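You operate a simulated robot arm through the tools that you are given. There is no shell and no other tool. Be economical: measure what you need, move in short steps, check, and stop when the job is done.

You are at the controls of a simulated two-armed robot. One attempt, no reset.

JOB
Weave rows 4, 5 and 6 of the loom's pattern card.
Fine: for each row set the spool wheel, flip the orange lever, push the shuttle through and beat the row in.

It is judged by the outcome, as a careful person would: the job done as asked, and still so three seconds after it is handed in. It fails if anything else is knocked over, pushed out of place, dropped, spilled or broken.

ROBOT AND FRAMES
Two 7-joint arms with two-finger parallel grippers on one trunk, on a base that drives. Base frame: it is fixed to the floor where the robot stands at the start and does not move with it; the origin is under the middle of the robot, x ahead of it, y to its left, z up; the surface under the hand at the start is at about z = 84. Readings come in cm, degrees, newtons and seconds.
The left shoulder is at the start at [11, 16.9, 144.3], the right one opposite. With the tool pointing down near the work surface each hand reaches from about 42 to 74 cm from the robot's upright axis, wherever it stands, measured 20 degrees to its own side. Places, roughly: beater [70, -10, 100]; brown knob [70, -50, 100]; grey knob [70, -30, 100]; left blue knob [70, 20, 90]; orange lever [70, -20, 120]; purple knob [70, -30, 100]; shuttle [60, -10, 100]; spool wheel [50, -20, 90]; teal knob [70, -40, 100]; white lever [60, -50, 100]. Payload 1.57 kg a hand.
Tool frame (each hand has its own): the origin (TCP) lies between the finger pads and is the grasp point; the fingertips stand 3 cm ahead of it; z points along the fingers, y is the line along which they close. Largest opening 8 cm; finger width 1.7, thickness 1.2; the body of the gripper, 4 by 8.2 cm, starts 8 cm behind the TCP.
Orientation is that of the tool frame in the base frame, as a unit quaternion [w, x, y, z]. With the fingers straight down and closing along the base's y, the tool's x points along the base's -x, its y along +y and its z along -z.

CONTROLS
- The arms move only by the tool play_rows. It takes "left_steps", "right_steps" or both (then of equal length, played together; a hand with none holds still); each is a list of rows, each a list of 7 numbers: the shift along the base's x, y, z in units of 100 mm (1.0 is 100 mm), then the turn, a rotation vector about the base's x, y, z in units of 180 degrees (1.0 is 180 degrees), then the finger opening in cm, from 0 to 8. In form: [[tx, ty, tz, rx, ry, rz, jaw], ...]. A call has 1 to 20 rows; each row is the pose to reach, as a shift and turn from the pose commanded when the call began. A call with a number of a shift or a turn outside -1 to 1 is refused whole. A row lasts 0.2 s, in which the tool goes at most 5 cm and 8.6 degrees; a call with a longer step from one row to the next is refused whole, and so is a gripper value outside its range. A pose out of reach is approached as far as the arm can. The call stops where the force on the tool passes 90 N (or 10 N more than at its start, if that is more) or the arm is blocked; 0.2 s more then pass. The fingers move at their own pace (about 7.2 cm/s each) and stop on an object; they squeeze with about 43 N. The grip force told is the motor's: it shows also when the fingers shut on nothing. Time passes only in rows, and 0.2 s behind the last, so rows that repeat a pose let the fingers close. The reply holds the time, the measured pose of the TCP, the force on the tool along the base axes, the opening and the grip force, in the units named above and with some noise, with the torque about the TCP (base axes, N m) and any sound that the robot's microphone picked up.
- Cameras (640 x 400 px; columns grow to the right, rows downward): "scene" is now at [14.68, 0.06, 162.01]; the picture's right is [-0.05, -1.00, 0.00], its down [-0.78, 0.04, -0.62] and it looks along [0.62, -0.03, -0.79] (base axes); focal length 283 px, centre (320, 200). "left" rides on the left gripper at [7.2, 0.7, -12.2] in its tool frame; the picture's right is [-0.09, 1.00, 0.00], its down [-0.84, -0.08, -0.54] and it looks along [-0.54, -0.05, 0.84] (tool axes); focal length 238 px, centre (320, 200). "right" rides on the right gripper at [7.2, -0.7, -12.2] in its tool frame; the picture's right is [0.09, 1.00, 0.00], its down [-0.84, 0.08, -0.54] and it looks along [-0.54, 0.05, 0.84] (tool axes); focal length 238 px, centre (320, 200). There is no depth. A picture from a camera that has moved, and an enlarged one, comes with that camera's place and axes in the base frame and with its lens. The place of the scene camera against the robot may be out by one fixed shift of up to 1.2 cm in any direction.
- camera(camera): a new picture of that camera. The clock stands still meanwhile.
- move_column(by): slides the trunk up (or, below 0, down) by that many cm; the arms and the scene camera ride with it, the base frame stays. It gives what a move gives, with no picture.
- roll_base(legs): drives the robot by 1 to 6 legs, each [ahead, left, turn to the left] in cm, cm and degrees, along the robot's own axes; the way and the turn of a leg run together, so that a leg with both is an arc; at most 150 cm and 180 degrees a leg. The arms and the cameras ride along, it lands a little off, and it stops where it bumps. It gives what a move gives.
- head_to(pan, tilt): turns the head with the scene camera to pan (to the left, within 86 degrees either way) and tilt (down, from -29 to 69), counted from straight ahead of the robot. It gives what a move gives.
- enlarge(camera, box): a new picture of the part [left, top, right, bottom] of that camera's present view, enlarged. The clock stands still meanwhile.
- sign_off(): hands the job in; it is judged then, once.

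Work in short steps. Places have to be worked out from the pictures, the camera data and where the tool is seen: move nearer, look again, correct. Check each grasp and each placing, and mend what went wrong. You have 120 turns and 88 pictures in all, those below and enlarged ones among them. Open the grippers and draw the arms clear of the work before you hand the job in, unless the task says otherwise; then end with one line.

The tools are called as a command line: name --argument value ..., lists and objects as JSON in quotes. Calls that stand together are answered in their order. play_rows: Moves the arms, as the interface text tells. Its arguments: {"type":"object","properties":{"left_steps":{"type":"array","items":{"type":"array","items":{"type":"number"}}},"right_steps":{"type":"array","items":{"type":"array","items":{"type":"number"}}}},"required":[]} The other tools are called the same way: move_column (by) slides the trunk up or down; roll_base (legs) drives the base; head_to (pan, tilt) turns the head that bears the scene camera; camera (camera) takes a picture; enlarge (camera, box) takes an enlarged picture of a part of a camera's view; sign_off () hands the job in.

At the start:

```text
time: 0.0
left_tcp_pos: [70.27, 11.93, 114.86]
left_orientation: [0.0, 0.0, 1.0, 0.0]
left_force: [-0.2, 0.6, -0.6]
left_ft_torque: [0.02, -0.01, -0.03]
left_grip_width: 7.97
left_gripper_force: 0.1
right_tcp_pos: [59.05, -37.28, 115.01]
right_orientation: [0.0, 0.0, 1.0, 0.001]
right_force: [-0.2, 0.4, 0.1]
right_ft_torque: [0.0, -0.01, -0.01]
right_grip_width: 8.01
right_gripper_force: 0.0
trunk travel left (down, up): [-75.7, 13.3]
robot x, y, heading: [0.53, -0.19, 0.1]
head pan, tilt: [-3.1, 51.8]
```

scene: 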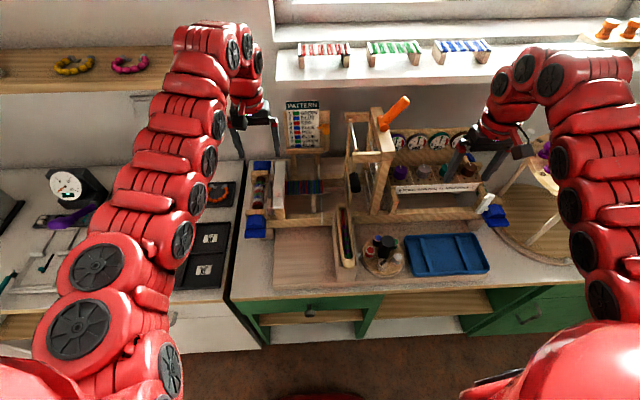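
right: 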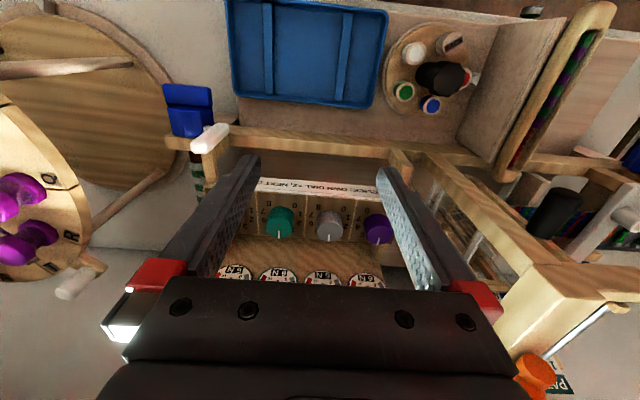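
left: 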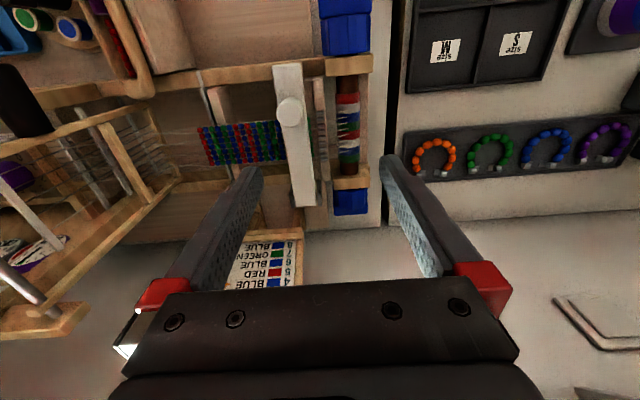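

I start by reading the pattern card and the loom in enlarged views.

enlarge --camera "scene" --box '[270, 90, 350, 160]'

enlarge --camera "scene" --box '[240, 90, 500, 280]'

enlarge --camera "right" --box '[180, 150, 420, 300]'

```text
5.71 times, centred on (310, 125) of scene
camera zoom: at [14.68, 0.06, 162.01], right [-0.05, -1.0, 0.0], down [-0.78, 0.04, -0.62], along [0.62, -0.03, -0.79], focal length 1619 px, centre (377, 629)
```

zoom: 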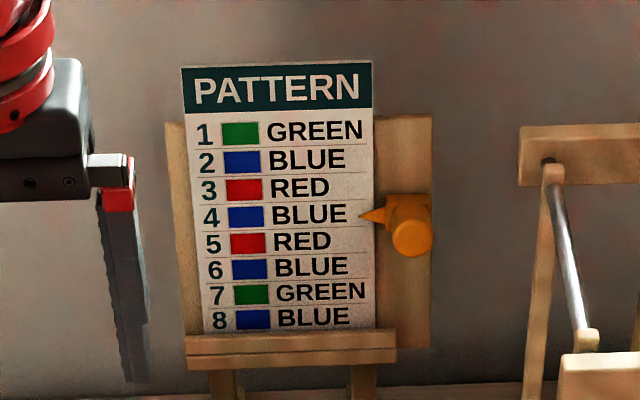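

```text
2.11 times, centred on (370, 185) of scene
camera zoom: at [14.68, 0.06, 162.01], right [-0.05, -1.0, 0.0], down [-0.78, 0.04, -0.62], along [0.62, -0.03, -0.79], focal length 596 px, centre (215, 232)
```

zoom: 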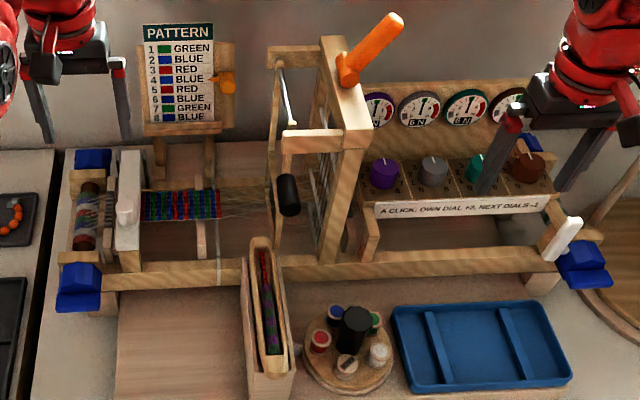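

```text
2.67 times, centred on (300, 225) of right
camera zoom: at [51.78, -37.94, 127.18], right [-0.09, 1.0, 0.0], down [0.84, 0.08, 0.54], along [0.54, 0.05, -0.84], focal length 636 px, centre (373, 133)
```

zoom: 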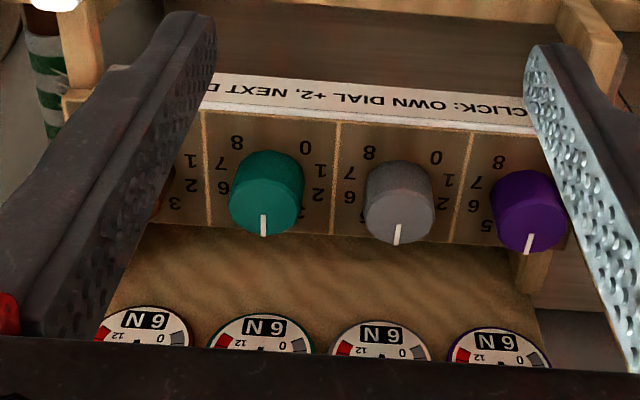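

The card says 4 BLUE, 5 RED, 6 BLUE, with the pointer at 4. I look closer at the spool wheel, shuttle and beater.

enlarge --camera "scene" --box '[330, 200, 430, 285]'

enlarge --camera "scene" --box '[325, 90, 425, 215]'

enlarge --camera "right" --box '[370, 0, 640, 170]'

enlarge --camera "left" --box '[0, 0, 320, 300]'

```text
4.71 times, centred on (380, 242) of scene
camera zoom: at [14.68, 0.06, 162.01], right [-0.05, -1.0, 0.0], down [-0.78, 0.04, -0.62], along [0.62, -0.03, -0.79], focal length 1333 px, centre (38, 0)
```

zoom: 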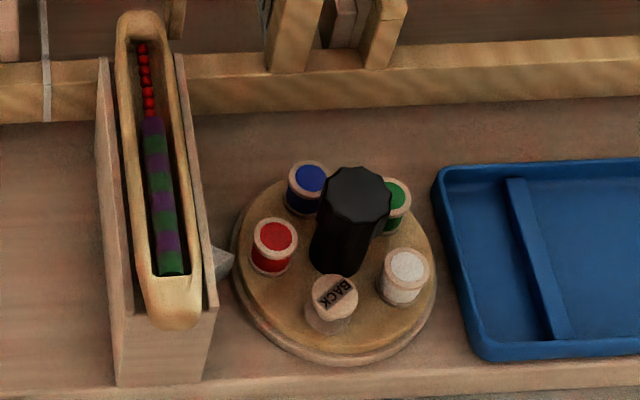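

```text
3.20 times, centred on (375, 152) of scene
camera zoom: at [14.68, 0.06, 162.01], right [-0.05, -1.0, 0.0], down [-0.78, 0.04, -0.62], along [0.62, -0.03, -0.79], focal length 907 px, centre (144, 352)
```

zoom: 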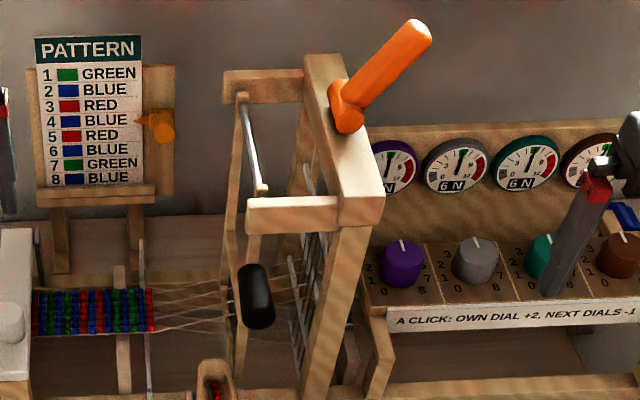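

```text
2.35 times, centred on (505, 85) of right
camera zoom: at [51.78, -37.94, 127.18], right [-0.09, 1.0, 0.0], down [0.84, 0.08, 0.54], along [0.54, 0.05, -0.84], focal length 561 px, centre (-115, 471)
```

zoom: 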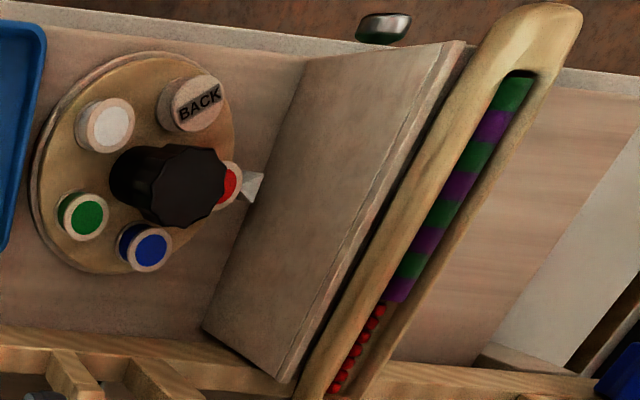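

```text
1.33 times, centred on (160, 150) of left
camera zoom: at [62.88, 12.7, 127.13], right [0.09, 1.0, 0.0], down [0.84, -0.08, 0.54], along [0.54, -0.05, -0.84], focal length 318 px, centre (533, 267)
```

zoom: 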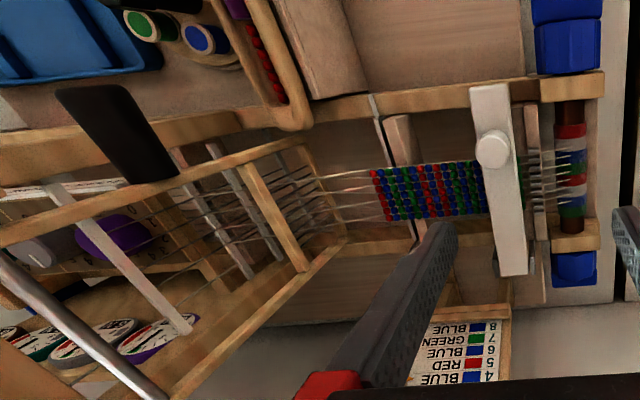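

Red is presently at the pointer and blue is the next spool, which takes +72° about z. I raise the left hand and bring it over the cloth for a view of the shuttle way and the beater, and pull the right hand back over the wheel.

play_rows --left_steps '[[-0.1, -0.1, 0.3, 0, 0, 0, 4], [-0.3, -0.3, 0.7, 0, 0, 0, 0], [-0.6, -0.6, 1.0, 0, 0, 0, 0], [-0.9, -0.9, 1.0, 0, 0, 0, 0]]' --right_steps '[[0, 0, 0.3, 0, 0, 0, 8], [-0.2, 0.2, 0.3, 0, 0, 0, 8], [-0.5, 0.5, 0.3, 0, 0, 0, 8], [-0.6, 0.9, 0.2, 0, 0, 0, 8]]'

camera --camera "left"

camera --camera "scene"

camera --camera "right"

```text
refused: row 3 steps farther than a row can; nothing moved
```

```text
77 pictures are left
camera left: at [62.88, 12.7, 127.13], right [0.09, 1.0, 0.0], down [0.84, -0.08, 0.54], along [0.54, -0.05, -0.84], focal length 238 px, centre (320, 200)
```

left: 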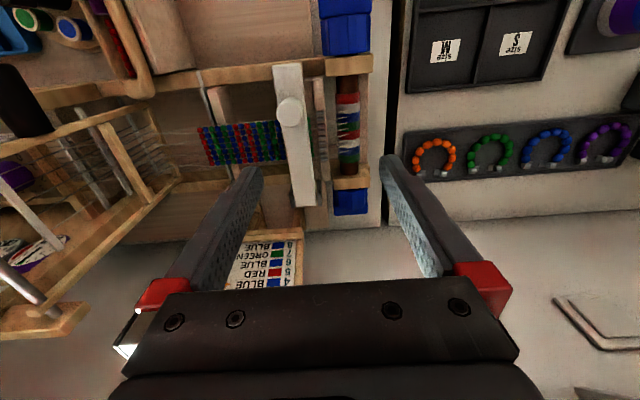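

```text
76 pictures are left
camera scene: at [14.68, 0.06, 162.01], right [-0.05, -1.0, 0.0], down [-0.78, 0.04, -0.62], along [0.62, -0.03, -0.79], focal length 283 px, centre (320, 200)
```

scene: 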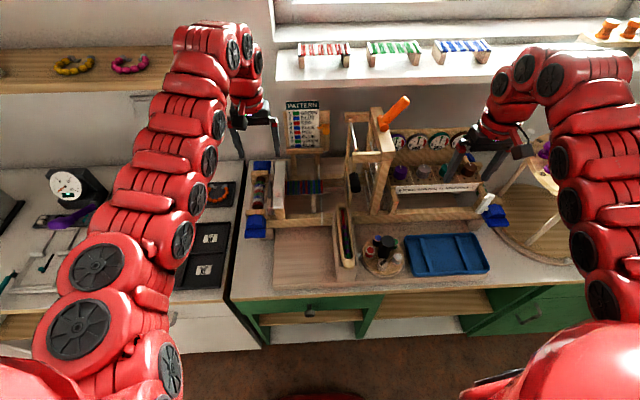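

```text
75 pictures are left
camera right: at [51.78, -37.94, 127.18], right [-0.09, 1.0, 0.0], down [0.84, 0.08, 0.54], along [0.54, 0.05, -0.84], focal length 238 px, centre (320, 200)
```

right: 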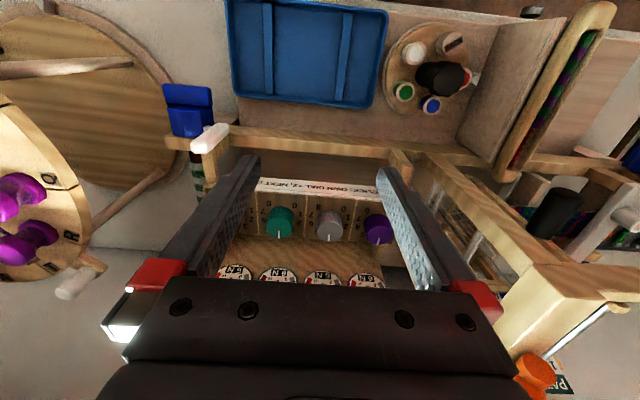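

The step was refused as too long; nothing moved. I resend with smaller steps.

play_rows --left_steps '[[-0.1, -0.1, 0.3, 0, 0, 0, 4], [-0.25, -0.2, 0.6, 0, 0, 0, 0], [-0.45, -0.4, 0.9, 0, 0, 0, 0], [-0.65, -0.65, 1.0, 0, 0, 0, 0], [-0.9, -0.9, 1.0, 0, 0, 0, 0]]' --right_steps '[[0, 0, 0.3, 0, 0, 0, 8], [-0.2, 0.2, 0.3, 0, 0, 0, 8], [-0.4, 0.45, 0.3, 0, 0, 0, 8], [-0.55, 0.8, 0.2, 0, 0, 0, 8], [-0.6, 0.9, 0.2, 0, 0, 0, 8]]'

camera --camera "left"

camera --camera "right"

```text
time: 1.2
left_tcp_pos: [63.39, 2.13, 119.15]
left_orientation: [-0.001, 0.0, 1.0, 0.0]
left_force: [0.8, 0.5, 0.1]
left_ft_torque: [0.06, -0.03, -0.03]
left_grip_width: 0.01
left_gripper_force: 21.7
left hand out of reach, approached as far as the arm can: row 2, 3, 4, 5
right_tcp_pos: [59.86, -31.59, 117.67]
right_orientation: [0.0, 0.001, 1.0, 0.001]
right_force: [0.7, 0.5, -0.1]
right_ft_torque: [0.01, 0.0, 0.02]
right_grip_width: 8.0
right_gripper_force: 0.1
right hand out of reach, approached as far as the arm can: row 2, 3, 4, 5
trunk travel left (down, up): [-75.7, 13.3]
robot x, y, heading: [0.02, -0.05, -0.1]
head pan, tilt: [-3.1, 51.8]
```

```text
74 pictures are left
camera left: at [56.14, 2.88, 131.37], right [0.09, 1.0, 0.0], down [0.84, -0.08, 0.54], along [0.54, -0.05, -0.84], focal length 238 px, centre (320, 200)
```

left: 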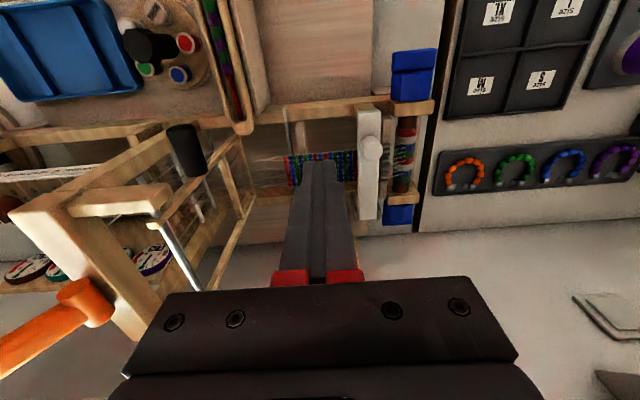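

```text
73 pictures are left
camera right: at [52.6, -32.31, 129.86], right [-0.09, 1.0, 0.0], down [0.84, 0.07, 0.54], along [0.54, 0.05, -0.84], focal length 238 px, centre (320, 200)
```

right: 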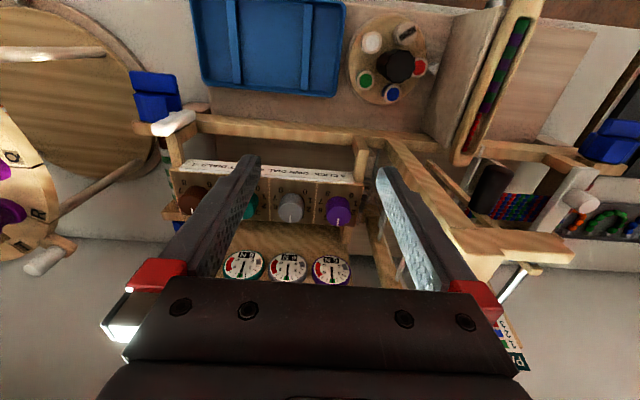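

Arms are near their inner reach limit at this height. I raise the trunk for easier reach, then move the right hand over the wheel knob (~[53.4, -20.5, top 92.6]).

move_column --by 12

play_rows --left_steps '[[0, 0.3, -0.2, 0, 0, 0, 0], [0, 0.6, -0.5, 0, 0, 0, 0], [0, 0.9, -0.8, 0, 0, 0, 0], [0, 0.9, -0.8, 0, 0, 0, 0], [0, 0.9, -0.8, 0, 0, 0, 0], [0, 0.9, -0.8, 0, 0, 0, 0], [0, 0.9, -0.8, 0, 0, 0, 0]]' --right_steps '[[0, 0.2, -0.3, 0, 0, -0.04, 8], [-0.2, 0.4, -0.6, 0, 0, -0.08, 8], [-0.4, 0.7, -0.9, 0, 0, -0.12, 8], [-0.64, 1.0, -1.1, 0, 0, -0.16, 8], [-0.64, 1.0, -1.1, 0, 0, -0.2, 8], [-0.64, 1.0, -1.1, 0, 0, -0.2, 8], [-0.64, 1.0, -1.1, 0, 0, -0.2, 8]]'

camera --camera "right"

```text
time: 2.7
left_tcp_pos: [63.59, 2.42, 131.13]
left_orientation: [0.0, 0.0, 1.0, 0.0]
left_force: [-0.4, 1.0, 0.1]
left_ft_torque: [0.0, -0.01, -0.02]
left_grip_width: 0.0
left_gripper_force: 21.2
right_tcp_pos: [59.96, -31.53, 129.64]
right_orientation: [-0.002, 0.0, 1.0, 0.001]
right_force: [0.1, 0.0, 0.2]
right_ft_torque: [-0.02, -0.03, 0.03]
right_grip_width: 7.99
right_gripper_force: 0.1
trunk travel left (down, up): [-87.7, 1.3]
robot x, y, heading: [-0.14, 0.14, -0.1]
head pan, tilt: [-3.1, 51.8]
```

```text
refused: -1.1 is not a number from -1 to 1
```

```text
72 pictures are left
camera right: at [52.77, -32.21, 141.81], right [-0.09, 1.0, 0.0], down [0.84, 0.08, 0.54], along [0.54, 0.05, -0.84], focal length 238 px, centre (320, 200)
```

right: 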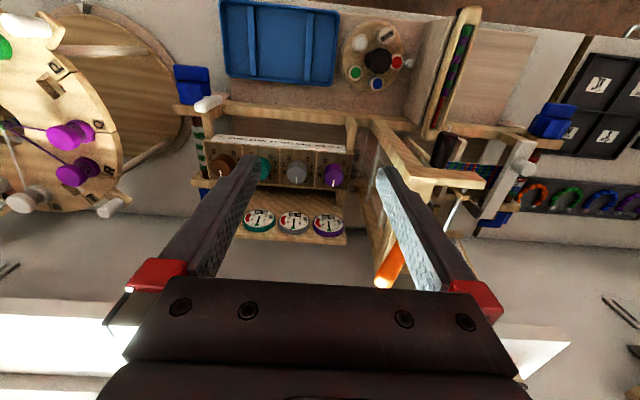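

I resend within limits, moving the right hand above the knob.

play_rows --left_steps '[[0, 0.3, 0, 0, 0, 0, 0], [0, 0.6, 0, 0, 0, 0, 0], [0, 0.9, 0, 0, 0, 0, 0], [0, 0.9, 0, 0, 0, 0, 0], [0, 0.9, 0, 0, 0, 0, 0], [0, 0.9, 0, 0, 0, 0, 0], [0, 0.9, 0, 0, 0, 0, 0], [0, 0.9, 0, 0, 0, 0, 0]]' --right_steps '[[-0.2, 0.2, -0.3, 0, 0, -0.04, 8], [-0.4, 0.4, -0.6, 0, 0, -0.08, 8], [-0.5, 0.7, -0.9, 0, 0, -0.12, 8], [-0.62, 1.0, -1.0, 0, 0, -0.16, 8], [-0.62, 1.0, -1.0, 0, 0, -0.2, 8], [-0.62, 1.0, -1.0, 0, 0, -0.2, 8], [-0.62, 1.0, -1.0, 0, 0, -0.2, 8], [-0.62, 1.0, -1.0, 0, 0, -0.2, 8]]'

camera --camera "right"

camera --camera "scene"

```text
time: 3.8
left_tcp_pos: [62.96, 11.74, 130.76]
left_orientation: [0.003, 0.001, 1.0, -0.003]
left_force: [0.8, 0.3, -0.8]
left_ft_torque: [-0.04, 0.06, 0.02]
left_grip_width: 0.02
left_gripper_force: 21.3
left hand out of reach, approached as far as the arm can: row 2, 3, 4, 5
right_tcp_pos: [63.54, -23.31, 120.53]
right_orientation: [0.004, 0.151, 0.989, 0.005]
right_force: [-38.0, 4.3, 55.1]
right_ft_torque: [2.14, 0.8, 0.98]
right_grip_width: 7.4
right_gripper_force: 0.1
right hand out of reach, approached as far as the arm can: row 1, 2, 3, 4, 5
trunk travel left (down, up): [-87.7, 1.3]
robot x, y, heading: [-0.06, 0.23, 0.0]
head pan, tilt: [-3.1, 51.8]
stopped in row 5 (right hand): the force on the tool passed its limit at 288 N (the readings are from after the stop); the commanded pose is now the measured one
```

```text
71 pictures are left
camera right: at [56.25, -21.94, 132.61], right [0.21, 0.98, 0.01], down [0.82, -0.18, 0.55], along [0.54, -0.1, -0.84], focal length 238 px, centre (320, 200)
```

right: 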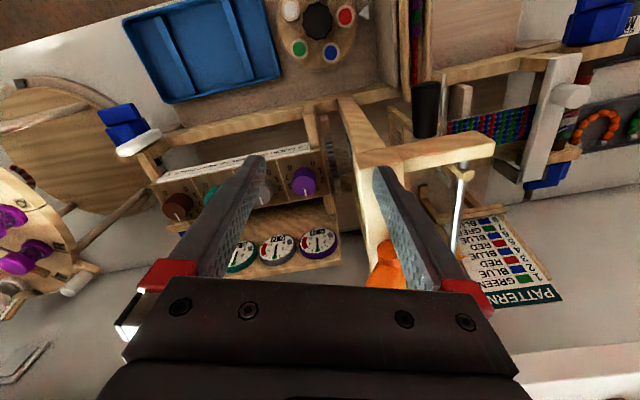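

```text
70 pictures are left
camera scene: at [13.66, 0.77, 174.16], right [-0.05, -1.0, 0.0], down [-0.78, 0.04, -0.62], along [0.62, -0.04, -0.78], focal length 283 px, centre (320, 200)
```

scene: 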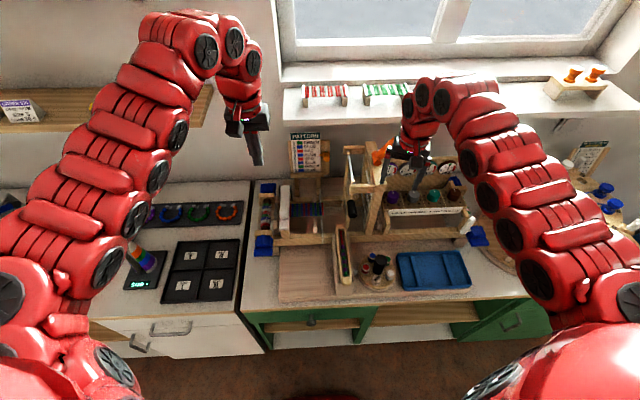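

The hand touched the castle top because the path was out of reach on the inside. I lift off and swing right, slowly.

play_rows --right_steps '[[0, 0, 0.2, 0, 0, 0, 8], [0, -0.1, 0.5, 0, 0, 0, 8], [0, -0.4, 0.5, 0, 0, 0, 8], [0, -0.8, 0.5, 0, 0, 0, 8]]'

camera --camera "right"

enlarge --camera "scene" --box '[240, 110, 500, 300]'

```text
time: 4.8
left_tcp_pos: [63.86, 11.04, 130.33]
left_orientation: [-0.001, 0.002, 1.0, 0.0]
left_force: [-0.2, 0.1, 0.7]
left_ft_torque: [0.03, -0.01, 0.0]
left_grip_width: 0.0
left_gripper_force: 21.6
right_tcp_pos: [64.62, -32.32, 124.77]
right_orientation: [0.002, 0.153, 0.988, 0.007]
right_force: [0.2, -0.8, -0.7]
right_ft_torque: [0.04, 0.02, 0.02]
right_grip_width: 8.01
right_gripper_force: 0.2
trunk travel left (down, up): [-87.7, 1.3]
robot x, y, heading: [0.24, -0.32, -0.1]
head pan, tilt: [-3.1, 51.8]
```

```text
69 pictures are left
camera right: at [57.43, -30.82, 136.89], right [0.21, 0.98, 0.01], down [0.82, -0.19, 0.55], along [0.54, -0.11, -0.84], focal length 238 px, centre (320, 200)
```

right: 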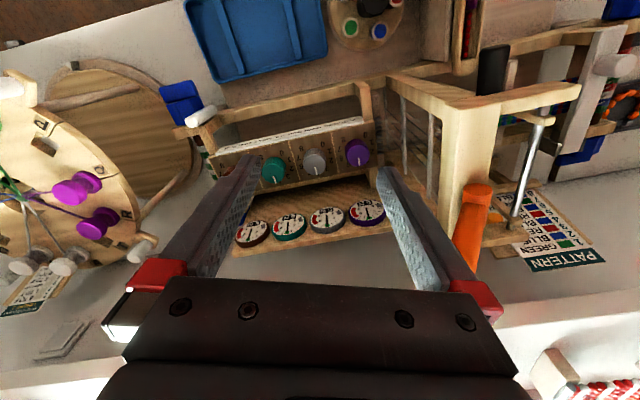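

```text
2.11 times, centred on (370, 205) of scene
camera zoom: at [14.92, -0.26, 173.98], right [-0.05, -1.0, 0.0], down [-0.79, 0.04, -0.62], along [0.62, -0.03, -0.79], focal length 596 px, centre (215, 190)
```

zoom: 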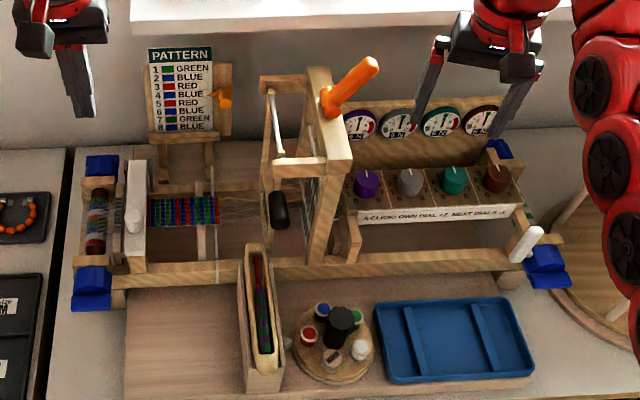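

The loom looks undisturbed. I estimate the inner reach limit is looser lower down, so I come to the wheel round the right side, over the tray, while descending.

play_rows --right_steps '[[-0.15, -0.3, -0.1, 0, 0, -0.02, 8], [-0.4, -0.6, -0.3, 0, 0, -0.04, 8], [-0.6, -0.95, -0.6, 0, 0, -0.06, 8], [-0.95, -0.97, -0.9, 0, 0, -0.08, 8]]'

play_rows --right_steps '[[-0.25, 0.1, -0.3, 0, 0, 0, 8], [-0.4, 0.4, -0.5, 0, 0, 0, 8], [-0.4, 0.8, -0.65, 0, 0, 0, 8], [-0.4, 0.8, -0.65, 0, 0, 0, 8]]'

```text
refused: row 3 steps farther than a row can; nothing moved
```

```text
time: 5.8
left_tcp_pos: [63.53, 11.2, 130.39]
left_orientation: [0.0, 0.002, 1.0, 0.0]
left_force: [0.5, 0.0, 0.4]
left_ft_torque: [0.01, 0.01, -0.03]
left_grip_width: 0.0
left_gripper_force: 20.7
right_tcp_pos: [62.5, -31.26, 122.65]
right_orientation: [0.004, 0.153, 0.988, 0.007]
right_force: [0.0, -0.4, -0.6]
right_ft_torque: [-0.01, 0.02, -0.01]
right_grip_width: 8.02
right_gripper_force: 0.2
right hand out of reach, approached as far as the arm can: row 1, 2, 3, 4
trunk travel left (down, up): [-87.7, 1.3]
robot x, y, heading: [-0.24, -0.47, 0.1]
head pan, tilt: [-3.1, 51.8]
```

The arm folds up near here, so I'll back the base up ~10 cm rather than fight it. First a small test of which pose the commands count from, moving right and out.

play_rows --right_steps '[[0.2, -0.3, 0.3, 0, 0, 0, 8], [0.2, -0.6, 0.3, 0, 0, 0, 8]]'

roll_base --legs '[[-10, 0, 0]]'

```text
time: 6.4
left_tcp_pos: [63.65, 10.97, 130.4]
left_orientation: [0.0, 0.001, 1.0, 0.0]
left_force: [-0.4, 0.9, -0.5]
left_ft_torque: [0.03, 0.0, -0.02]
left_grip_width: 0.0
left_gripper_force: 21.3
right_tcp_pos: [64.37, -37.26, 125.55]
right_orientation: [0.003, 0.152, 0.988, 0.007]
right_force: [0.6, -1.0, 0.5]
right_ft_torque: [0.01, -0.04, 0.02]
right_grip_width: 8.0
right_gripper_force: 0.0
trunk travel left (down, up): [-87.7, 1.3]
robot x, y, heading: [0.25, 0.04, 0.0]
head pan, tilt: [-3.1, 51.8]
```

```text
time: 7.6
left_tcp_pos: [54.09, 11.08, 130.27]
left_orientation: [-0.001, 0.002, 1.0, -0.001]
left_force: [0.0, 0.5, 0.1]
left_ft_torque: [-0.05, 0.03, 0.03]
left_grip_width: 0.0
left_gripper_force: 20.5
right_tcp_pos: [54.66, -37.26, 125.5]
right_orientation: [0.002, 0.154, 0.988, 0.006]
right_force: [0.5, -0.6, 0.4]
right_ft_torque: [-0.02, 0.02, 0.0]
right_grip_width: 7.99
right_gripper_force: 0.0
trunk travel left (down, up): [-87.7, 1.3]
robot x, y, heading: [-9.93, -0.11, -0.1]
head pan, tilt: [-3.1, 51.8]
```

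Commands count from the reached pose, good. Now I descend the right hand and slide it over the knob; the left comes down too.

play_rows --right_steps '[[0, 0.2, -0.4, 0, 0, -0.03, 8], [0, 0.5, -0.8, 0, 0, -0.06, 8], [-0.05, 0.9, -1.0, 0, 0, -0.1, 8], [-0.1, 1.3, -1.0, 0, 0, -0.1, 8], [-0.1, 1.62, -1.0, 0, 0, -0.1, 8], [-0.1, 1.62, -1.0, 0, 0, -0.1, 8]]'

play_rows --right_steps '[[0, 0.2, -0.4, 0, 0, -0.03, 8], [0, 0.5, -0.75, 0, 0, -0.06, 8], [-0.05, 0.8, -1.0, 0, 0, -0.1, 8], [-0.05, 0.8, -1.0, 0, 0, -0.1, 8]]' --left_steps '[[0, 0, -0.4, 0, 0, 0, 0], [0, 0, -0.8, 0, 0, 0, 0], [0, 0, -1.0, 0, 0, 0, 0], [0, 0, -1.0, 0, 0, 0, 0]]'

```text
refused: 1.3 is not a number from -1 to 1
```

```text
time: 8.6
left_tcp_pos: [53.82, 11.2, 122.26]
left_orientation: [-0.004, -0.001, 1.0, 0.0]
left_force: [1.5, -0.3, -0.7]
left_ft_torque: [0.0, 0.01, 0.0]
left_grip_width: 0.0
left_gripper_force: 21.5
left hand out of reach, approached as far as the arm can: row 2, 3, 4
right_tcp_pos: [54.08, -29.22, 115.5]
right_orientation: [0.004, 0.306, 0.952, 0.005]
right_force: [-0.1, -0.4, -0.3]
right_ft_torque: [0.0, 0.02, -0.01]
right_grip_width: 8.03
right_gripper_force: 0.1
trunk travel left (down, up): [-87.7, 1.3]
robot x, y, heading: [-9.85, -0.05, -0.1]
head pan, tilt: [-3.1, 51.8]
```

Continue bringing the right hand over the knob.

play_rows --right_steps '[[0, 0.3, -0.3, 0, 0, 0, 8], [0, 0.6, -0.7, 0, 0, 0, 8], [-0.05, 0.82, -1.0, 0, 0, 0, 8], [-0.05, 0.82, -1.0, 0, 0, 0, 8]]'

camera --camera "right"

enlarge --camera "scene" --box '[240, 80, 500, 270]'

```text
time: 9.6
left_tcp_pos: [53.67, 11.26, 122.43]
left_orientation: [-0.002, -0.002, 1.0, -0.002]
left_force: [-0.5, 0.4, -0.3]
left_ft_torque: [-0.04, 0.01, 0.05]
left_grip_width: 0.0
left_gripper_force: 21.8
right_tcp_pos: [53.42, -21.07, 105.7]
right_orientation: [0.005, 0.306, 0.952, 0.006]
right_force: [0.0, -0.4, 0.7]
right_ft_torque: [0.02, -0.01, -0.02]
right_grip_width: 8.0
right_gripper_force: 0.0
trunk travel left (down, up): [-87.7, 1.3]
robot x, y, heading: [-9.67, 0.01, -0.1]
head pan, tilt: [-3.1, 51.8]
```

```text
67 pictures are left
camera right: at [46.88, -17.38, 117.87], right [0.51, 0.86, 0.01], down [0.72, -0.43, 0.55], along [0.48, -0.27, -0.84], focal length 238 px, centre (320, 200)
```

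right: 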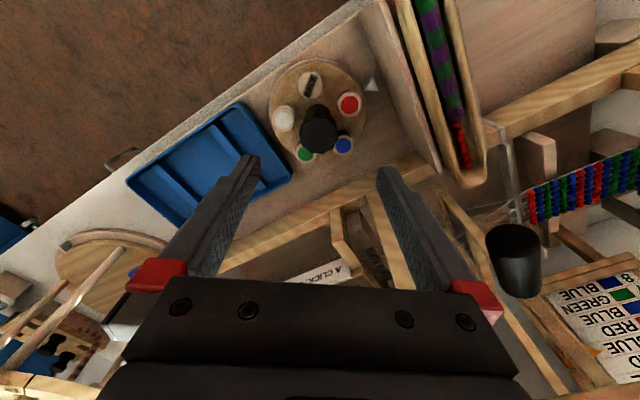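

```text
2.11 times, centred on (370, 175) of scene
camera zoom: at [4.79, -0.02, 174.02], right [-0.06, -1.0, 0.0], down [-0.78, 0.04, -0.62], along [0.62, -0.03, -0.79], focal length 596 px, centre (215, 253)
```

zoom: 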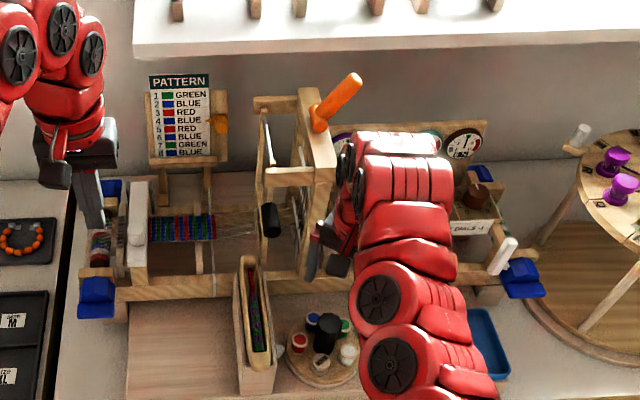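

The knob lies right below the tool, at about [53.8, -21.3]. I descend to z≈93.

play_rows --right_steps '[[0.03, -0.02, -0.4, 0, 0, 0, 8], [0.03, -0.02, -0.7, 0, 0, 0, 8], [0.03, -0.02, -1.0, 0, 0, 0, 8], [0.03, -0.02, -1.0, 0, 0, 0, 8]]'

play_rows --right_steps '[[0, 0, -0.15, 0, 0, 0, 8], [0, 0, -0.3, 0, 0, 0, 8], [0, 0, -0.3, 0, 0, 0, 8]]'

camera --camera "right"

```text
time: 10.6
left_tcp_pos: [53.88, 11.27, 122.32]
left_orientation: [-0.002, -0.001, 1.0, -0.001]
left_force: [0.6, 0.1, 1.4]
left_ft_torque: [-0.05, -0.03, 0.04]
left_grip_width: 0.0
left_gripper_force: 21.5
right_tcp_pos: [53.62, -21.07, 95.78]
right_orientation: [0.004, 0.305, 0.952, 0.007]
right_force: [-0.8, -0.2, -0.4]
right_ft_torque: [-0.01, -0.03, 0.02]
right_grip_width: 7.98
right_gripper_force: 0.1
trunk travel left (down, up): [-87.7, 1.3]
robot x, y, heading: [-9.77, 0.06, -0.1]
head pan, tilt: [-3.1, 51.8]
```

```text
time: 11.4
left_tcp_pos: [53.86, 11.3, 122.39]
left_orientation: [-0.003, -0.001, 1.0, -0.001]
left_force: [0.6, 0.7, -0.1]
left_ft_torque: [-0.02, 0.01, -0.03]
left_grip_width: 0.01
left_gripper_force: 21.5
right_tcp_pos: [53.69, -21.34, 92.58]
right_orientation: [0.004, 0.307, 0.952, 0.007]
right_force: [-0.5, 0.1, 0.0]
right_ft_torque: [-0.01, -0.02, -0.01]
right_grip_width: 7.99
right_gripper_force: 0.1
trunk travel left (down, up): [-87.7, 1.3]
robot x, y, heading: [-9.81, -0.08, -0.2]
head pan, tilt: [-3.1, 51.8]
```

```text
65 pictures are left
camera right: at [47.15, -17.57, 104.82], right [0.51, 0.86, 0.01], down [0.72, -0.43, 0.55], along [0.48, -0.27, -0.84], focal length 238 px, centre (320, 200)
```

right: 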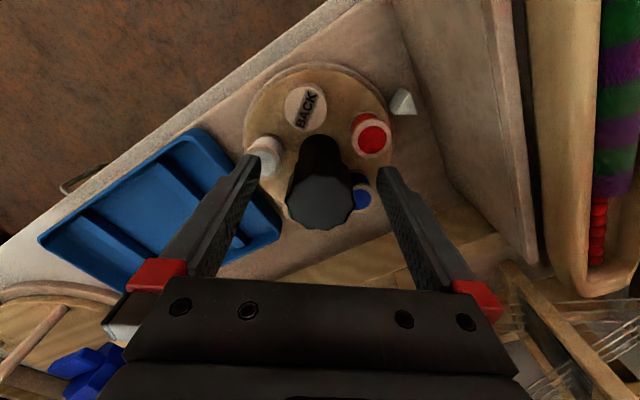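

The knob top is between the fingers, about 0.5 cm off along tool -x. I centre, close, and look.

play_rows --right_steps '[[0.04, -0.025, 0, 0, 0, 0, 8], [0.04, -0.025, 0, 0, 0, 0, 5.5], [0.04, -0.025, 0, 0, 0, 0, 3], [0.04, -0.025, 0, 0, 0, 0, 3], [0.04, -0.025, 0, 0, 0, 0, 3]]'

camera --camera "right"

```text
time: 12.6
left_tcp_pos: [53.76, 11.36, 122.32]
left_orientation: [-0.004, -0.001, 1.0, -0.001]
left_force: [-1.4, 0.7, 0.3]
left_ft_torque: [-0.01, 0.01, 0.05]
left_grip_width: 0.0
left_gripper_force: 21.5
right_tcp_pos: [54.08, -21.39, 92.59]
right_orientation: [0.004, 0.307, 0.952, 0.006]
right_force: [0.1, -0.1, -1.0]
right_ft_torque: [-0.95, 0.26, 0.0]
right_grip_width: 4.15
right_gripper_force: 44.8
trunk travel left (down, up): [-87.7, 1.3]
robot x, y, heading: [-10.07, -0.13, -0.1]
head pan, tilt: [-3.1, 51.8]
```

```text
64 pictures are left
camera right: at [47.62, -17.81, 104.81], right [0.51, 0.86, 0.01], down [0.72, -0.43, 0.55], along [0.48, -0.27, -0.84], focal length 238 px, centre (320, 200)
```

right: 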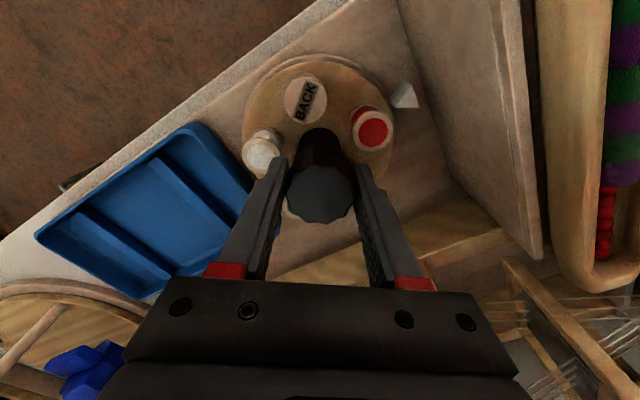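

Gripped on the knob. I turn it by +72° to bring blue to the pointer.

play_rows --right_steps '[[0, 0, 0, 0, 0, 0.0444, 3], [0, 0, 0, 0, 0, 0.0889, 3], [0, 0, 0, 0, 0, 0.1333, 3], [0, 0, 0, 0, 0, 0.1778, 3], [0, 0, 0, 0, 0, 0.2222, 3], [0, 0, 0, 0, 0, 0.2667, 3], [0, 0, 0, 0, 0, 0.3111, 3], [0, 0, 0, 0, 0, 0.3556, 3], [0, 0, 0, 0, 0, 0.4, 3], [0, 0, 0, 0, 0, 0.4, 3]]'

camera --camera "right"

```text
time: 14.8
left_tcp_pos: [53.74, 11.41, 122.3]
left_orientation: [-0.002, -0.003, 1.0, -0.001]
left_force: [1.0, 0.1, 1.0]
left_ft_torque: [0.0, -0.02, 0.02]
left_grip_width: 0.01
left_gripper_force: 21.1
right_tcp_pos: [54.16, -21.31, 92.63]
right_orientation: [0.001, -0.313, 0.95, 0.007]
right_force: [4.2, 11.4, 4.2]
right_ft_torque: [0.0, -1.68, 0.02]
right_grip_width: 4.14
right_gripper_force: 45.0
trunk travel left (down, up): [-87.7, 1.3]
robot x, y, heading: [-9.82, -0.05, -0.3]
head pan, tilt: [-3.1, 51.8]
```

```text
63 pictures are left
camera right: at [48.64, -26.21, 104.8], right [-0.67, 0.75, 0.01], down [0.63, 0.55, 0.55], along [0.4, 0.37, -0.84], focal length 238 px, centre (320, 200)
```

right: 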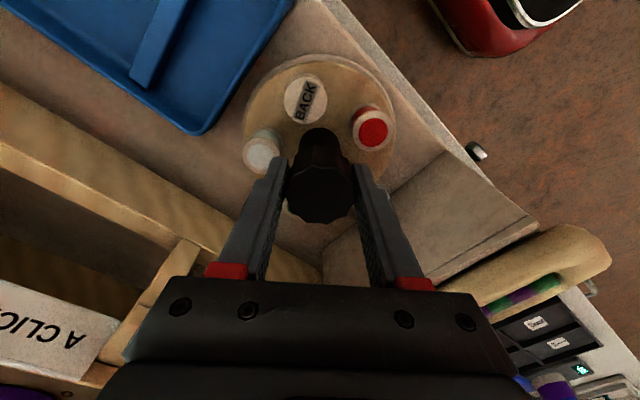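

The wheel followed the hand by 72°. I open, lift straight up, and check the wheel.

play_rows --right_steps '[[0, 0, 0, 0, 0, 0, 8], [0, 0, 0, 0, 0, 0, 8], [0, 0, 0.3, 0, 0, 0, 8], [0, 0, 0.7, 0, 0, 0, 8], [0, 0, 1.0, 0, 0, 0, 8], [0, -0.3, 1.0, 0, 0, -0.04, 8], [0, -0.6, 1.0, 0, 0, -0.08, 8], [0, -0.9, 1.0, 0, 0, -0.12, 8]]'

camera --camera "right"

```text
time: 16.6
left_tcp_pos: [53.92, 11.27, 122.33]
left_orientation: [-0.003, -0.002, 1.0, -0.001]
left_force: [-0.3, -0.6, -0.2]
left_ft_torque: [0.03, 0.01, 0.01]
left_grip_width: 0.0
left_gripper_force: 21.5
right_tcp_pos: [53.95, -30.63, 102.56]
right_orientation: [0.002, -0.127, 0.992, 0.007]
right_force: [-0.4, -0.1, 0.1]
right_ft_torque: [-0.01, -0.03, -0.01]
right_grip_width: 7.98
right_gripper_force: 0.0
trunk travel left (down, up): [-87.7, 1.3]
robot x, y, heading: [-10.03, -0.03, -0.1]
head pan, tilt: [-3.1, 51.8]
```

```text
62 pictures are left
camera right: at [47.11, -33.23, 114.7], right [-0.34, 0.94, 0.01], down [0.79, 0.28, 0.55], along [0.51, 0.2, -0.84], focal length 238 px, centre (320, 200)
```

right: 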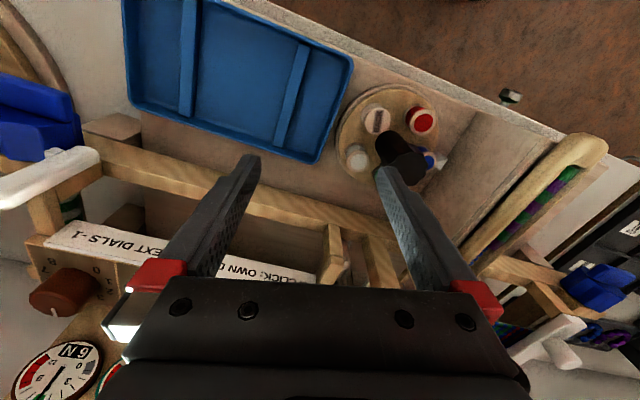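

Blue stands at the pointer. Next the right hand goes up and forward to the -y side of the orange lever (pivot ≈[72,-18.5,118.6], leaning to -y), fingers closed.

play_rows --right_steps '[[0, -0.1, 0.4, 0, 0, -0.03, 4], [0.1, -0.2, 0.8, 0, 0, -0.06, 0], [0.2, -0.25, 1.0, 0, 0, -0.081, 0], [0.5, -0.25, 1.0, 0, 0, -0.081, 0]]'

play_rows --right_steps '[[0.1, 0, 0.4, 0, 0, 0, 0], [0.3, 0, 0.7, 0, 0, 0, 0], [0.7, 0, 0.95, 0, 0, 0, 0], [1.0, 0, 0.95, 0, 0, 0, 0], [1.0, 0, 0.95, 0, 0, 0, 0]]'

camera --camera "right"

camera --camera "scene"

```text
time: 17.6
left_tcp_pos: [53.85, 11.25, 122.38]
left_orientation: [-0.004, -0.002, 1.0, 0.0]
left_force: [0.4, -0.1, 0.6]
left_ft_torque: [0.0, 0.0, 0.01]
left_grip_width: 0.01
left_gripper_force: 21.5
right_tcp_pos: [59.1, -33.11, 112.5]
right_orientation: [0.002, -0.001, 1.0, 0.007]
right_force: [-0.1, 0.9, -1.2]
right_ft_torque: [-0.04, 0.03, -0.01]
right_grip_width: 0.0
right_gripper_force: 21.2
trunk travel left (down, up): [-87.7, 1.3]
robot x, y, heading: [-9.98, 0.07, -0.2]
head pan, tilt: [-3.1, 51.8]
```

```text
time: 18.8
left_tcp_pos: [53.9, 11.28, 122.28]
left_orientation: [-0.004, -0.001, 1.0, -0.002]
left_force: [0.3, -0.1, -1.4]
left_ft_torque: [-0.01, -0.01, 0.01]
left_grip_width: 0.0
left_gripper_force: 20.3
right_tcp_pos: [60.99, -32.98, 118.11]
right_orientation: [0.002, -0.002, 1.0, 0.007]
right_force: [-0.5, 0.3, -0.5]
right_ft_torque: [-0.01, 0.02, -0.01]
right_grip_width: 0.0
right_gripper_force: 20.9
right hand out of reach, approached as far as the arm can: row 2, 3, 4, 5
trunk travel left (down, up): [-87.7, 1.3]
robot x, y, heading: [-10.12, 0.38, -0.3]
head pan, tilt: [-3.1, 51.8]
```

```text
61 pictures are left
camera right: at [53.7, -33.78, 130.3], right [-0.1, 1.0, 0.01], down [0.83, 0.07, 0.55], along [0.54, 0.06, -0.84], focal length 238 px, centre (320, 200)
```

right: 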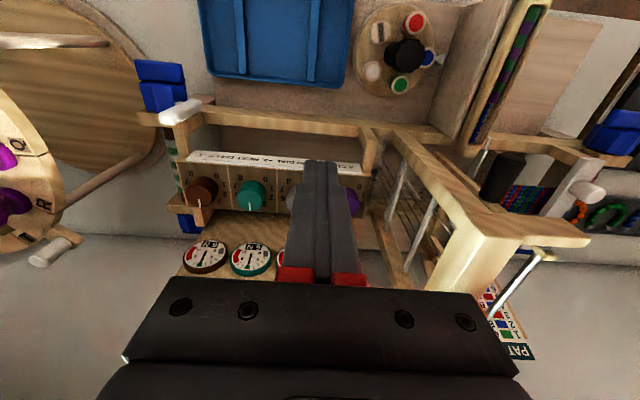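

```text
60 pictures are left
camera scene: at [4.89, 0.06, 174.01], right [-0.06, -1.0, 0.0], down [-0.78, 0.04, -0.62], along [0.62, -0.03, -0.79], focal length 283 px, centre (320, 200)
```

scene: 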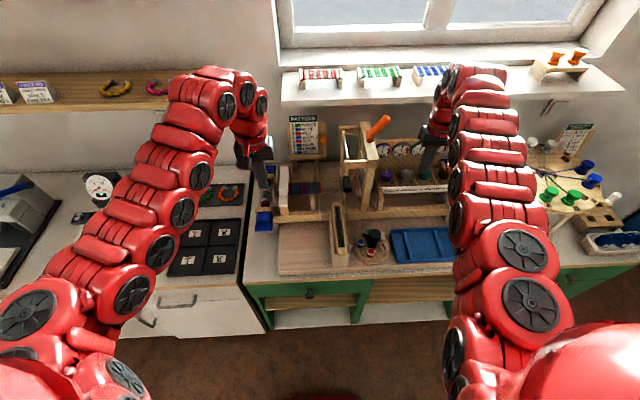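

Straight-down reach is short up here; tilting the tool forward should extend it. I pitch the right tool forward by 45° in place.

play_rows --right_steps '[[0, 0, 0, 0, -0.045, 0, 0], [0.0, 0, 0.1, 0, -0.09, 0, 0], [0.1, 0, 0.2, 0, -0.135, 0, 0], [0.2, 0, 0.3, 0, -0.18, 0, 0], [0.4, 0, 0.4, 0, -0.225, 0, 0], [0.6, 0, 0.5, 0, -0.25, 0, 0], [0.9, 0.1, 0.5, 0, -0.25, 0, 0], [0.9, 0.1, 0.5, 0, -0.25, 0, 0]]'

camera --camera "right"

```text
time: 20.6
left_tcp_pos: [53.76, 11.41, 122.36]
left_orientation: [-0.003, -0.001, 1.0, -0.002]
left_force: [0.6, -0.4, 0.0]
left_ft_torque: [-0.06, 0.0, 0.0]
left_grip_width: 0.0
left_gripper_force: 21.5
right_tcp_pos: [69.9, -31.74, 123.14]
right_orientation: [0.386, -0.004, 0.923, 0.006]
right_force: [-0.8, 0.7, 0.1]
right_ft_torque: [-0.01, 0.01, -0.02]
right_grip_width: 0.0
right_gripper_force: 20.9
right hand out of reach, approached as far as the arm can: row 3, 4
trunk travel left (down, up): [-87.7, 1.3]
robot x, y, heading: [-9.66, -0.25, -0.2]
head pan, tilt: [-3.1, 51.8]
```

```text
59 pictures are left
camera right: at [56.08, -32.67, 126.58], right [-0.08, 1.0, -0.06], down [0.2, 0.07, 0.98], along [0.98, 0.06, -0.21], focal length 238 px, centre (320, 200)
```

right: 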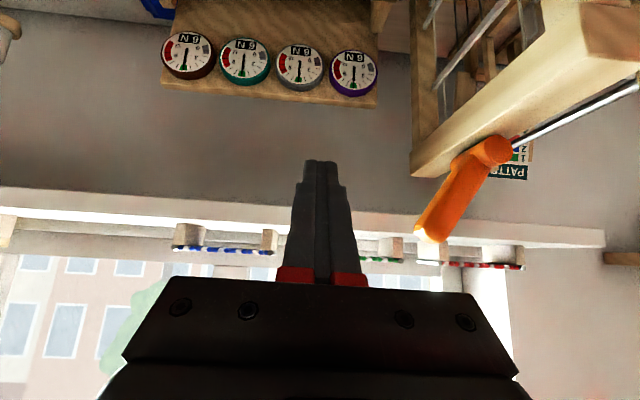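

The tilted view is clear: lever pivot ≈[72,-19,118.3], tip ≈[72,-24,124.8]. I push it with the closed fingers toward +y, part way first.

play_rows --right_steps '[[0.12, 0.1, 0.12, 0, 0, 0, 0], [0.12, 0.35, 0.12, 0, 0, 0, 0], [0.12, 0.55, 0.12, 0, 0, 0, 0], [0.12, 0.75, 0.12, 0, 0, 0, 0], [0.12, 0.95, 0.12, 0, 0, 0, 0], [0.12, 1.0, 0.12, 0, 0, 0, 0]]'

camera --camera "right"

```text
time: 22.0
left_tcp_pos: [53.73, 11.21, 122.27]
left_orientation: [-0.003, -0.002, 1.0, -0.001]
left_force: [0.4, -0.3, -0.4]
left_ft_torque: [0.0, 0.02, -0.02]
left_grip_width: 0.0
left_gripper_force: 21.4
right_tcp_pos: [71.25, -21.9, 124.39]
right_orientation: [0.384, -0.004, 0.923, 0.005]
right_force: [0.2, -0.8, -0.2]
right_ft_torque: [0.02, 0.05, 0.02]
right_grip_width: 0.0
right_gripper_force: 21.8
trunk travel left (down, up): [-87.7, 1.3]
robot x, y, heading: [-9.93, 0.12, -0.2]
head pan, tilt: [-3.1, 51.8]
```

```text
58 pictures are left
camera right: at [57.38, -22.74, 127.79], right [-0.08, 1.0, -0.06], down [0.2, 0.07, 0.98], along [0.98, 0.06, -0.21], focal length 238 px, centre (320, 200)
```

right: 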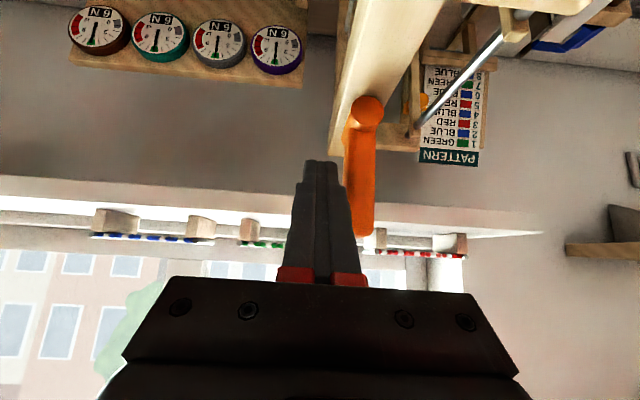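

The lever follows and is now upright. I continue pushing to the other side.

play_rows --right_steps '[[0, 0.12, 0, 0, 0, 0, 0], [0, 0.24, 0, 0, 0, 0, 0], [0, 0.36, 0, 0, 0, 0, 0], [0, 0.46, 0, 0, 0, 0, 0], [0, 0.54, 0, 0, 0, 0, 0]]'

camera --camera "right"

```text
time: 23.2
left_tcp_pos: [53.79, 9.94, 122.59]
left_orientation: [-0.003, 0.0, 1.0, 0.003]
left_force: [1.1, 0.4, 1.3]
left_ft_torque: [0.0, -0.02, -0.01]
left_grip_width: 0.0
left_gripper_force: 21.4
right_tcp_pos: [71.06, -19.14, 124.44]
right_orientation: [0.386, 0.006, 0.922, 0.0]
right_force: [0.4, -51.9, 6.5]
right_ft_torque: [-1.3, -0.14, -0.85]
right_grip_width: 0.02
right_gripper_force: 21.5
trunk travel left (down, up): [-87.7, 1.3]
robot x, y, heading: [-9.55, -0.43, -0.2]
head pan, tilt: [-3.1, 51.8]
```

```text
57 pictures are left
camera right: at [57.24, -19.51, 127.86], right [-0.05, 1.0, -0.06], down [0.2, 0.07, 0.98], along [0.98, 0.04, -0.2], focal length 238 px, centre (320, 200)
```

right: 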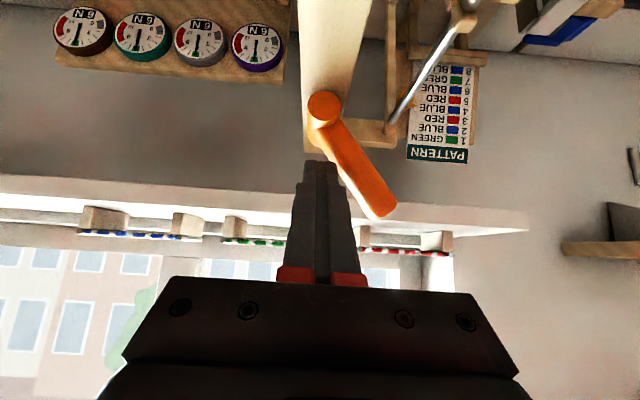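

The lever is at its other stop. I withdraw the right hand to -y and back, and bring the left hand down over the free board left of the shuttle.

play_rows --right_steps '[[0, -0.2, 0, 0, 0, 0, 0], [0, -0.5, 0.1, 0, 0, 0, 0], [-0.1, -0.9, 0.1, 0, 0, 0, 0], [-0.3, -1.0, 0.1, 0, 0, 0, 0], [-0.3, -1.0, 0.1, 0, 0, 0, 0], [-0.3, -1.0, 0.1, 0, 0, 0, 0]]' --left_steps '[[0.2, -0.1, 0, 0, 0, 0, 0], [0.3, -0.2, -0.3, 0, 0, 0, 0], [0.3, -0.2, -0.7, 0, 0, 0, 0], [0.1, -0.2, -1.0, 0, 0, 0, 0], [-0.2, -0.4, -1.0, 0, 0, 0, 0], [-0.2, -0.4, -1.0, 0, 0, 0, 0]]'

```text
time: 24.6
left_tcp_pos: [52.76, 7.75, 112.16]
left_orientation: [-0.002, 0.002, 1.0, -0.001]
left_force: [-0.1, -0.2, -0.6]
left_ft_torque: [0.01, 0.01, 0.0]
left_grip_width: 0.02
left_gripper_force: 21.2
left hand out of reach, approached as far as the arm can: row 5, 6
right_tcp_pos: [68.4, -26.6, 125.26]
right_orientation: [0.385, -0.004, 0.923, 0.006]
right_force: [0.3, -0.3, 0.1]
right_ft_torque: [0.01, 0.01, -0.01]
right_grip_width: 0.0
right_gripper_force: 21.2
trunk travel left (down, up): [-87.7, 1.3]
robot x, y, heading: [-10.07, 0.02, -0.0]
head pan, tilt: [-3.1, 51.8]
```

Descent works; I continue left down and toward the shuttle's near end.

play_rows --left_steps '[[0, 0, -0.4, 0, 0, 0, 0], [-0.1, -0.2, -0.8, 0, 0, 0, 0], [-0.4, -0.5, -1.0, 0, 0, 0, 0], [-0.7, -0.8, -1.0, 0, 0, 0, 0], [-0.7, -0.8, -1.0, 0, 0, 0, 0]]'

camera --camera "left"

camera --camera "right"

```text
time: 25.8
left_tcp_pos: [46.19, 0.13, 102.22]
left_orientation: [0.0, 0.001, 1.0, 0.0]
left_force: [0.1, -0.3, 0.0]
left_ft_torque: [-0.02, 0.0, 0.01]
left_grip_width: 0.0
left_gripper_force: 22.1
right_tcp_pos: [68.51, -26.41, 125.34]
right_orientation: [0.385, -0.004, 0.923, 0.005]
right_force: [0.6, -0.3, 0.2]
right_ft_torque: [-0.02, 0.03, 0.02]
right_grip_width: 0.0
right_gripper_force: 21.3
trunk travel left (down, up): [-87.7, 1.3]
robot x, y, heading: [-9.7, -0.12, 0.0]
head pan, tilt: [-3.1, 51.8]
```

```text
56 pictures are left
camera left: at [38.81, 0.77, 114.44], right [0.09, 1.0, 0.0], down [0.84, -0.08, 0.54], along [0.54, -0.05, -0.84], focal length 238 px, centre (320, 200)
```

left: 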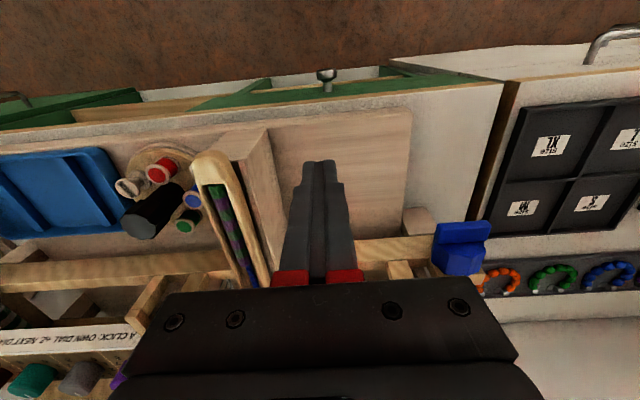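

```text
55 pictures are left
camera right: at [54.6, -27.31, 128.81], right [-0.08, 1.0, -0.06], down [0.2, 0.07, 0.98], along [0.98, 0.06, -0.21], focal length 238 px, centre (320, 200)
```

right: 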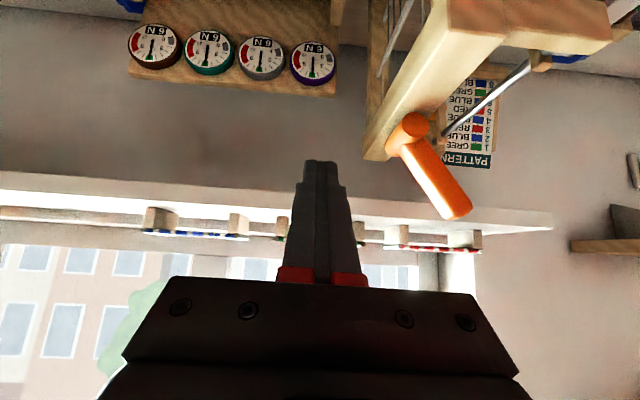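

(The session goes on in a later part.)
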